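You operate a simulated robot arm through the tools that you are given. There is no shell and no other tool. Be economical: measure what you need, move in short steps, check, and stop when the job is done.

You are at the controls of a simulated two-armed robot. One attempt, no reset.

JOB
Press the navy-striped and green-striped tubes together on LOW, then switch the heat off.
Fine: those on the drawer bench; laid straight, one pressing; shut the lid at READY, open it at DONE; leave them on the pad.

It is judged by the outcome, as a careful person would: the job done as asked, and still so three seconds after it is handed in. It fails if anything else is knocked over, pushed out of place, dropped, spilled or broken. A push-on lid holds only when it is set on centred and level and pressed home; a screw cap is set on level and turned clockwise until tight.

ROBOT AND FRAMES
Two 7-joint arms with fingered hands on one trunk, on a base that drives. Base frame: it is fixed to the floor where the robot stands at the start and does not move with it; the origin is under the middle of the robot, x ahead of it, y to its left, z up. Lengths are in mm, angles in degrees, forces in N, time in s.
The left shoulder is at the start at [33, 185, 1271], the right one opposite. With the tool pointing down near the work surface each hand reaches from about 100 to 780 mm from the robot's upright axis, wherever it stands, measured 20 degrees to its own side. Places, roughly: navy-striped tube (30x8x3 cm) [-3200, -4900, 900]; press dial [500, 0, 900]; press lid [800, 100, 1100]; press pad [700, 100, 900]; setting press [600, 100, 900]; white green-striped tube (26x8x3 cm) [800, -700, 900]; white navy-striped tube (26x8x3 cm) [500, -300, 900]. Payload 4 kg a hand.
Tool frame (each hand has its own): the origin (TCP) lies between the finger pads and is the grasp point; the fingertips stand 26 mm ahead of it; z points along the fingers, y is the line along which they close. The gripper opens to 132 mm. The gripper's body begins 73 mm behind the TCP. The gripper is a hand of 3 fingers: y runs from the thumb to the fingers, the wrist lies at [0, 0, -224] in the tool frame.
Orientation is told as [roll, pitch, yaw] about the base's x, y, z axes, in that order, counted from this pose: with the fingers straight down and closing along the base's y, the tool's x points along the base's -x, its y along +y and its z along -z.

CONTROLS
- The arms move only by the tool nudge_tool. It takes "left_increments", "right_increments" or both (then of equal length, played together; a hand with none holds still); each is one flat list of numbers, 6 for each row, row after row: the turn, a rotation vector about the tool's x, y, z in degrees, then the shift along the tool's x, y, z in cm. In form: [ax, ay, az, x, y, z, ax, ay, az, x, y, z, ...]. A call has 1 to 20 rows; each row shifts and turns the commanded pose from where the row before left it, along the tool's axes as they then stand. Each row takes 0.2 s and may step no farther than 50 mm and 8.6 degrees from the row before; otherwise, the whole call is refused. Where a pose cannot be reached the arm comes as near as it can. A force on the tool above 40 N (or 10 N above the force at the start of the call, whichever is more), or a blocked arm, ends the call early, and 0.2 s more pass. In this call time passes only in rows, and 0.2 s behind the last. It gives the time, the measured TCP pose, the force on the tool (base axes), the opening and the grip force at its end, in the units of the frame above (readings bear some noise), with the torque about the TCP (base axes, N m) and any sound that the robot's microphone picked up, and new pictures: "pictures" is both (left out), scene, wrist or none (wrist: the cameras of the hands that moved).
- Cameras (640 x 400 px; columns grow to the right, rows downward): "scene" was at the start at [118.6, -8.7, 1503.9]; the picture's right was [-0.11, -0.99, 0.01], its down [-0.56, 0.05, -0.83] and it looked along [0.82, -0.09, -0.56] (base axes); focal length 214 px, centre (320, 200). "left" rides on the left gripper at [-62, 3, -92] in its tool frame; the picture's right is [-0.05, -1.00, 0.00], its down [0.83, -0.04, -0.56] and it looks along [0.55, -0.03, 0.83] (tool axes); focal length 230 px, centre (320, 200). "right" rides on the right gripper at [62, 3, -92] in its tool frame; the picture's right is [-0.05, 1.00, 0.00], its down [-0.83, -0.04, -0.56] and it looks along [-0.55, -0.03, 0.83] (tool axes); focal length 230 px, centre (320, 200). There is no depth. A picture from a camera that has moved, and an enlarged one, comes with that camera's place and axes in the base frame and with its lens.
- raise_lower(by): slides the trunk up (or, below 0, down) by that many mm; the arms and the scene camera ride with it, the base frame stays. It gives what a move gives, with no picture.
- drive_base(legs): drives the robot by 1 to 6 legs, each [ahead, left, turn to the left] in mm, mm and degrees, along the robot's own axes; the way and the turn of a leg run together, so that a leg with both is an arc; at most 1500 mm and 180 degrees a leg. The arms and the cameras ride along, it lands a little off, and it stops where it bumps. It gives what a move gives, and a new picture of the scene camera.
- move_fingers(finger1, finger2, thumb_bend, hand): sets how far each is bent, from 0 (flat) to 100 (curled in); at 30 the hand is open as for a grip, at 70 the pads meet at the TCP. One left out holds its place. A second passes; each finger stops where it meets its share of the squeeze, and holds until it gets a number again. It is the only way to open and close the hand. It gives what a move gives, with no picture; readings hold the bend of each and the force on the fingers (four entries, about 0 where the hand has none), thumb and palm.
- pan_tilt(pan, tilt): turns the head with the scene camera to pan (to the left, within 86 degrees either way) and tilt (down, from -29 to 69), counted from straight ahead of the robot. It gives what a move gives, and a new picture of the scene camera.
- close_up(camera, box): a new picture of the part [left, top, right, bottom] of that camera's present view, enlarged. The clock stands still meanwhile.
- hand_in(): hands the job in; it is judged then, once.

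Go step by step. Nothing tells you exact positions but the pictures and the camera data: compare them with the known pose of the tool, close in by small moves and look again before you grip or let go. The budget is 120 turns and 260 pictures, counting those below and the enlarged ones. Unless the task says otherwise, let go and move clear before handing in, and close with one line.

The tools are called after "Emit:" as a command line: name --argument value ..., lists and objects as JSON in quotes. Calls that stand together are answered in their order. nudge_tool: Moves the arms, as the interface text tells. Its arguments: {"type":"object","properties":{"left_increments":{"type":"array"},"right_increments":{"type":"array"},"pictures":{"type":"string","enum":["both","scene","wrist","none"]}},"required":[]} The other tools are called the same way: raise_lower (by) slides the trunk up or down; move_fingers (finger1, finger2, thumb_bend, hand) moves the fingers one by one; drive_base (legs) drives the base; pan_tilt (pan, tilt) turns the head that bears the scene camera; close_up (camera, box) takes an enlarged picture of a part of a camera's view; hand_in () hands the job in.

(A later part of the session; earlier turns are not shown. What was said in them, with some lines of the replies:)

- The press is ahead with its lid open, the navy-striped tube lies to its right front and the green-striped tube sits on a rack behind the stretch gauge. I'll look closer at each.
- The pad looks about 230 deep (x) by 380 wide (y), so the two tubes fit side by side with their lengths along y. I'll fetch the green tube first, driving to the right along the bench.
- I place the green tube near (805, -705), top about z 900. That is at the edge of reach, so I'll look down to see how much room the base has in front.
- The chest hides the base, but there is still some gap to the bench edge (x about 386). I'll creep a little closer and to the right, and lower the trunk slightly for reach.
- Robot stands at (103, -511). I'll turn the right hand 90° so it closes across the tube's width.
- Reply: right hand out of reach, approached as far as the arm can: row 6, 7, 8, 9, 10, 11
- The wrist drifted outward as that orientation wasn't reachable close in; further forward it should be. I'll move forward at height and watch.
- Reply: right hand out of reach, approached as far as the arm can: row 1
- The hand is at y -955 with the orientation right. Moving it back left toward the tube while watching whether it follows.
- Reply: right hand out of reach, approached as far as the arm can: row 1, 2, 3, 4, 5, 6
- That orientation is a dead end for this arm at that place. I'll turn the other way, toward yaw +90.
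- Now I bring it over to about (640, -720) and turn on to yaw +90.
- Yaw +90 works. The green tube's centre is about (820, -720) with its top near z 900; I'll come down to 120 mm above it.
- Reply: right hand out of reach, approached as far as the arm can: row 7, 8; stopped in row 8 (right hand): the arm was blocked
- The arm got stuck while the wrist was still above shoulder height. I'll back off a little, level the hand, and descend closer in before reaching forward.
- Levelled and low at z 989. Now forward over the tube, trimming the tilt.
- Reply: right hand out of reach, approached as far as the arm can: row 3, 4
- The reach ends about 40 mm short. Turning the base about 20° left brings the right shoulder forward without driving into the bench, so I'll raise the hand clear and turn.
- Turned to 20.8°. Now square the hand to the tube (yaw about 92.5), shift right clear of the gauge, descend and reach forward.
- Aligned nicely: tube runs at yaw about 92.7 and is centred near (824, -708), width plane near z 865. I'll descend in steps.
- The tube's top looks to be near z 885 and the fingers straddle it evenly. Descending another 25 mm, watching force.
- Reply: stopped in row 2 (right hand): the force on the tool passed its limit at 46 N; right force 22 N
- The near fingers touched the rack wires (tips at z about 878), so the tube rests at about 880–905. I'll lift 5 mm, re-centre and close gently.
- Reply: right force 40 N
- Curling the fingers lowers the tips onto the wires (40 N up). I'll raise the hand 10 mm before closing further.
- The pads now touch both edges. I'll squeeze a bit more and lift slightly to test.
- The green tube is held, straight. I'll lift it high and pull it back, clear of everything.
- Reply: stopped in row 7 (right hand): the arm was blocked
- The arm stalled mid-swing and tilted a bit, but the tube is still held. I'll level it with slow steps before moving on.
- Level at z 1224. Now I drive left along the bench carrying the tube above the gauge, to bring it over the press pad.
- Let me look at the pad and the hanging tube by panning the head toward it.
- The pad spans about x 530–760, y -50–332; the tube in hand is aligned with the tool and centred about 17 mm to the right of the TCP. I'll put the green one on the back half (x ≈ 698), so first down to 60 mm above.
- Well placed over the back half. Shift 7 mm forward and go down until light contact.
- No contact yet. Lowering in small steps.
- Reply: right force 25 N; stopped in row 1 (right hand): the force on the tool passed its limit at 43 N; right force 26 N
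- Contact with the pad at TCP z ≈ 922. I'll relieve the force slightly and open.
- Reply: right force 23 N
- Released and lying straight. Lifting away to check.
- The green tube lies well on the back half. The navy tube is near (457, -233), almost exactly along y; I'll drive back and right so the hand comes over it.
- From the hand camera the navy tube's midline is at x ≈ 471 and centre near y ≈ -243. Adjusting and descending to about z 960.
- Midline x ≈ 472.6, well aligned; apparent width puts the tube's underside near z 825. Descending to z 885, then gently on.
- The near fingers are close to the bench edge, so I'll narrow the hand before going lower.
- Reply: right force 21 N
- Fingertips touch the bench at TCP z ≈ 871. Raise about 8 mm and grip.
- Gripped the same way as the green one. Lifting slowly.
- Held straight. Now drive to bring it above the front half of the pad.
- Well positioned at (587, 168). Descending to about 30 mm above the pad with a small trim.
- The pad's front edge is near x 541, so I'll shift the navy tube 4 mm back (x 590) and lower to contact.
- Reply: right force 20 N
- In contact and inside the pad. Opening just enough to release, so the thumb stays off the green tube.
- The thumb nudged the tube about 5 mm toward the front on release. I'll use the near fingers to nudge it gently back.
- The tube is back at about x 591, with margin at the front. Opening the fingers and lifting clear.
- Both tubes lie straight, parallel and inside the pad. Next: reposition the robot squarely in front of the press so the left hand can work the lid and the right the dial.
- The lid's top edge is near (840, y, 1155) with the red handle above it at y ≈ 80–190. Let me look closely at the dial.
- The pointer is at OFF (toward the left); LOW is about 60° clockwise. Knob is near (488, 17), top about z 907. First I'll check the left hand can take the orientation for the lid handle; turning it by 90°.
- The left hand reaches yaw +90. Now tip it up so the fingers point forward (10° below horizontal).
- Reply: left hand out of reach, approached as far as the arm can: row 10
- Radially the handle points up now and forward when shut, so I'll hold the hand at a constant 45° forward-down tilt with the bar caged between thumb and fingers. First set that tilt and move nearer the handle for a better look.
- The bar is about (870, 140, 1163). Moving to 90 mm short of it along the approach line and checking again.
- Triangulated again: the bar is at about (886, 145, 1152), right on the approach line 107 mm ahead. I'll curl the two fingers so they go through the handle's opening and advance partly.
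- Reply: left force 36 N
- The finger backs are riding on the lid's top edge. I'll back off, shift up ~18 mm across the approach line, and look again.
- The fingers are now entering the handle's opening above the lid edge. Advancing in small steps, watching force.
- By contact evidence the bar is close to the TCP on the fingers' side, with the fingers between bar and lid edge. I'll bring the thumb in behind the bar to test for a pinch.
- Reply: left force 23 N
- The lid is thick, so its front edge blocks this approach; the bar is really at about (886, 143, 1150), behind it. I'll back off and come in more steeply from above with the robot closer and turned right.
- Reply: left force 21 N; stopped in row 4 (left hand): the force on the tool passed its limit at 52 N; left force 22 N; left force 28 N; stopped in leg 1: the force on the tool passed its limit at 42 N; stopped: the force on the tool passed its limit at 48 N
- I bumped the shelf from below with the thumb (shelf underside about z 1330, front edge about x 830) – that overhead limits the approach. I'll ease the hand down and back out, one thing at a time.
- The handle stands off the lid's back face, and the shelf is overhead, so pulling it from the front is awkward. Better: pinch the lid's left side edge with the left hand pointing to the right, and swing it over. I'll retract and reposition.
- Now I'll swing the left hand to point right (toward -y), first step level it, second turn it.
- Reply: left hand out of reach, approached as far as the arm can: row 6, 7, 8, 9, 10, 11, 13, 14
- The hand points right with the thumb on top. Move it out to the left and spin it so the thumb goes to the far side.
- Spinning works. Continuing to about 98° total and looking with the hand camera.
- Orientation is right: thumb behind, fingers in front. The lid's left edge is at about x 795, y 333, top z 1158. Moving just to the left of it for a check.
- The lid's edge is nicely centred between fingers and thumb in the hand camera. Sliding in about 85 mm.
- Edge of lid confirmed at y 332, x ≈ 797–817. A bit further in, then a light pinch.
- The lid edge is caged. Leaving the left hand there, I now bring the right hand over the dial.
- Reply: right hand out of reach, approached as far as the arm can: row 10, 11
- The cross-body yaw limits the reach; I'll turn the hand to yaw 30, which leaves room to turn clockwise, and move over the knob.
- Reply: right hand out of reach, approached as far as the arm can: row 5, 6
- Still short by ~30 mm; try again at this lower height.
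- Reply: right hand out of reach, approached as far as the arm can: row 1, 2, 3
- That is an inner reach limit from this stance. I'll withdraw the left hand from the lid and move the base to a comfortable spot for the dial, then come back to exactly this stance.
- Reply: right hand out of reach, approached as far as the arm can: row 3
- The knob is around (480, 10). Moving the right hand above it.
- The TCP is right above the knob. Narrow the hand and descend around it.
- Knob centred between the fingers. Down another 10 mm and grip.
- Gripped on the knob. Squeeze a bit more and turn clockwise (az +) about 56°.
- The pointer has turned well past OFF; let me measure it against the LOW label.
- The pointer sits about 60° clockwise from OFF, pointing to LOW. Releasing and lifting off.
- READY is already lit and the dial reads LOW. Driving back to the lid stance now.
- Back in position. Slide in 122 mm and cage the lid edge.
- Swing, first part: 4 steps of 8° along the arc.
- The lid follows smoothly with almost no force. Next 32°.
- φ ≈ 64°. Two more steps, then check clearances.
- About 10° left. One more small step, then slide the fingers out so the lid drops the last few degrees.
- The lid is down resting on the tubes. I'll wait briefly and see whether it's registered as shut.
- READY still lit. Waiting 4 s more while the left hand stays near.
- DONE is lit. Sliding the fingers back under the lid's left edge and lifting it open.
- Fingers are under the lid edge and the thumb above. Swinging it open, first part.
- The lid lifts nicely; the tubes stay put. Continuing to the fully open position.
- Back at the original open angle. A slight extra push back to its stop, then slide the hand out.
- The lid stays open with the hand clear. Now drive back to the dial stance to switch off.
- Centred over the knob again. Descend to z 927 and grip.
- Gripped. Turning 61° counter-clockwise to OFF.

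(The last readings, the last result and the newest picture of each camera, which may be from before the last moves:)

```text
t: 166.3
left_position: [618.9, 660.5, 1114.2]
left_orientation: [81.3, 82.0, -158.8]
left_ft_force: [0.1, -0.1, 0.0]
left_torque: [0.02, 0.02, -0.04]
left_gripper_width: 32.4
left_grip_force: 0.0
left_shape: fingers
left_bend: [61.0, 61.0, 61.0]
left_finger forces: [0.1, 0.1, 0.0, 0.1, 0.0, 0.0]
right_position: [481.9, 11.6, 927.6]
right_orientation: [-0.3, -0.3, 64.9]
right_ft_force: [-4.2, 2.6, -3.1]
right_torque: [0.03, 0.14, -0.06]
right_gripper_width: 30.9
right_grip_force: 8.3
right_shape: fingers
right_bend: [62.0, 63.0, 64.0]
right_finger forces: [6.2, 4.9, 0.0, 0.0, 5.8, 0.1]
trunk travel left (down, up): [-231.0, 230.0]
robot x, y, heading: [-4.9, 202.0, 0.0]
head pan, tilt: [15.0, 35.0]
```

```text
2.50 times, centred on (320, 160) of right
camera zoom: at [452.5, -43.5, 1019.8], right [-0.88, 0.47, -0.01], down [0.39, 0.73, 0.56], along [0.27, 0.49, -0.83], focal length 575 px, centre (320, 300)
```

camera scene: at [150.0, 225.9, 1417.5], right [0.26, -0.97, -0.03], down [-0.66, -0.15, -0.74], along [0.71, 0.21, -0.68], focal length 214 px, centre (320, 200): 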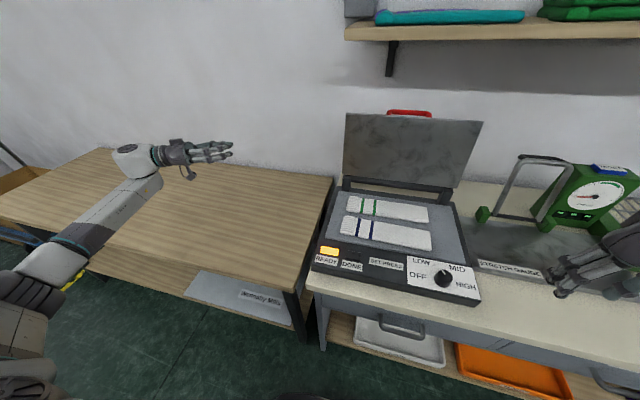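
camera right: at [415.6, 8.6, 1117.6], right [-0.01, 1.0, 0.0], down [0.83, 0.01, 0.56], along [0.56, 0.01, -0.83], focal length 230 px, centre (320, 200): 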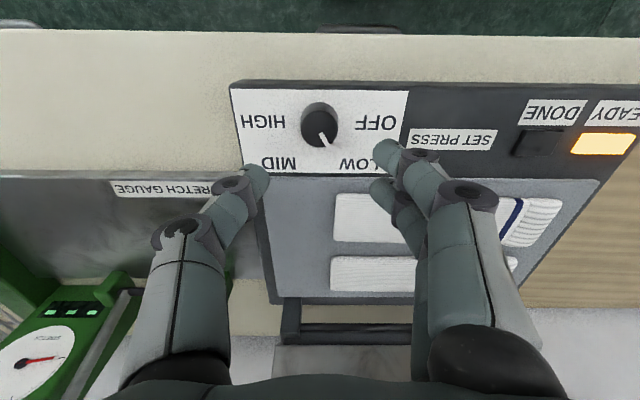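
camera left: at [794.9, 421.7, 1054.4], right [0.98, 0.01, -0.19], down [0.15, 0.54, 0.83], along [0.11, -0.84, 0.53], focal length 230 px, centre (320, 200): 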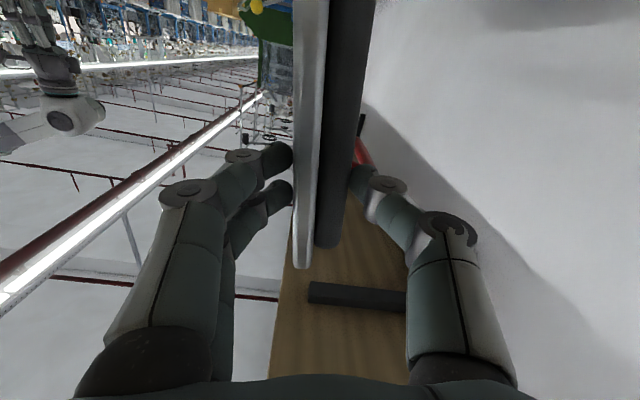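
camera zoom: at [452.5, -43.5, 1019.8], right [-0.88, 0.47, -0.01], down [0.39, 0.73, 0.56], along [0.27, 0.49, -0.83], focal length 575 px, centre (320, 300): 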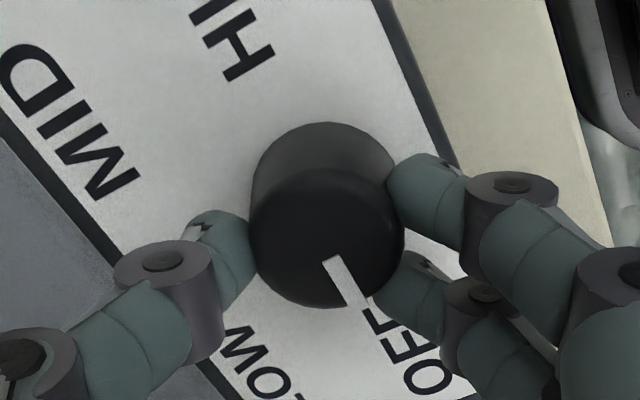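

READY has gone out and the pointer is at OFF. Release and lift clear.

Emit:
move_fingers --hand "right" --finger1 52 --finger2 52 --thumb_bend 52

Emit:
nudge_tool --right_increments '[0, 0, 0, 0, 0, -2, 0, 0, 0, 0, 0, -3, 0, 0, 0, 0, 0, -4, 0, 0, 0, 0, 0, -4, 0, 0, 0, 3, 2, -2, 0, 0, 0, 3.5, 2.5, 0, 0, 0, 0, 3.5, 2.5, 0]' --pictures "scene"

Emit:
close_up --camera "scene" --box '[300, 100, 500, 310]'

```text
t: 167.3
left_position: [617.9, 657.6, 1113.8]
left_orientation: [81.2, 81.9, -158.9]
left_ft_force: [0.1, 1.0, 0.9]
left_torque: [0.0, 0.01, 0.01]
left_gripper_width: 32.3
left_grip_force: 0.2
left_shape: fingers
left_bend: [61.0, 61.0, 61.0]
left_finger forces: [0.1, 0.0, 0.0, 0.0, 0.1, 0.0]
right_position: [481.6, 10.4, 926.7]
right_orientation: [-0.5, -0.3, 64.7]
right_ft_force: [0.7, -0.3, -0.2]
right_torque: [0.02, -0.01, -0.01]
right_gripper_width: 60.6
right_grip_force: 0.0
right_shape: fingers
right_bend: [52.0, 52.0, 52.0]
right_finger forces: [0.0, 0.1, 0.1, 0.1, 0.0, 0.1]
trunk travel left (down, up): [-231.0, 230.0]
robot x, y, heading: [1.0, 198.8, -0.1]
head pan, tilt: [15.0, 35.0]
```

```text
t: 168.9
left_position: [617.2, 659.1, 1115.2]
left_orientation: [81.2, 82.1, -159.0]
left_ft_force: [-0.4, -0.8, -0.3]
left_torque: [0.01, 0.01, 0.01]
left_gripper_width: 32.3
left_grip_force: 0.1
left_shape: fingers
left_bend: [61.0, 61.0, 61.0]
left_finger forces: [0.1, 0.0, 0.0, 0.1, 0.0, 0.0]
right_position: [374.1, -50.0, 1075.8]
right_orientation: [-0.4, -0.3, 64.7]
right_ft_force: [-0.2, 0.4, -0.1]
right_torque: [0.01, -0.01, 0.01]
right_gripper_width: 60.6
right_grip_force: 0.1
right_shape: fingers
right_bend: [52.0, 52.0, 52.0]
right_finger forces: [0.0, 0.0, 0.1, 0.1, 0.1, 0.0]
trunk travel left (down, up): [-231.0, 230.0]
robot x, y, heading: [0.8, 199.6, 0.0]
head pan, tilt: [15.0, 35.0]
camera scene: at [147.8, 224.2, 1417.9], right [0.26, -0.97, -0.04], down [-0.66, -0.15, -0.74], along [0.71, 0.21, -0.68], focal length 214 px, centre (320, 200)
```

scene: 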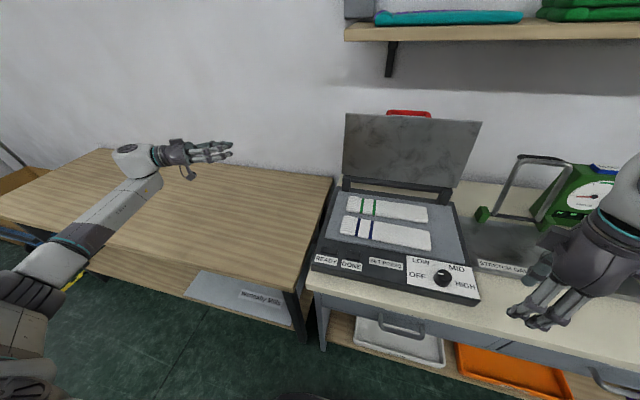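

```text
1.90 times, centred on (400, 205) of scene
camera zoom: at [147.8, 224.2, 1417.9], right [0.26, -0.97, -0.04], down [-0.66, -0.15, -0.74], along [0.71, 0.21, -0.68], focal length 408 px, centre (168, 190)
```

zoom: 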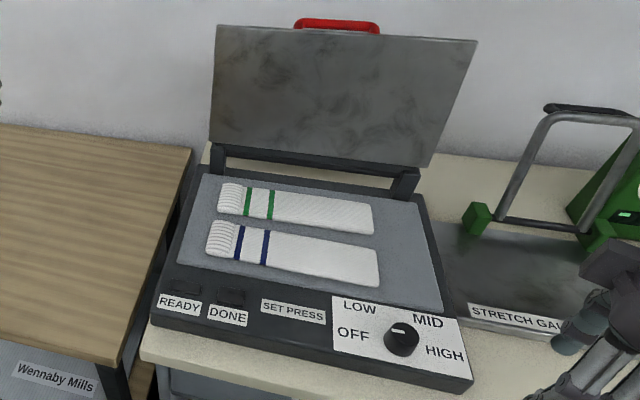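

The dial is at OFF and both lights are out. The lid is open, both tubes lie straight on the pad, and the hands are clear, so I'm handing in.

Emit:
hand_in

```text
The job is handed in.
```

The navy-striped and green-striped tubes from the drawer bench were pressed together once on LOW. I shut the lid at READY and opened it at DONE. The heat is off and both tubes are lying straight on the pad. While working out how to reach the lid, the left hand bumped the underside of the shelf above the press; nothing on the shelf looked moved.
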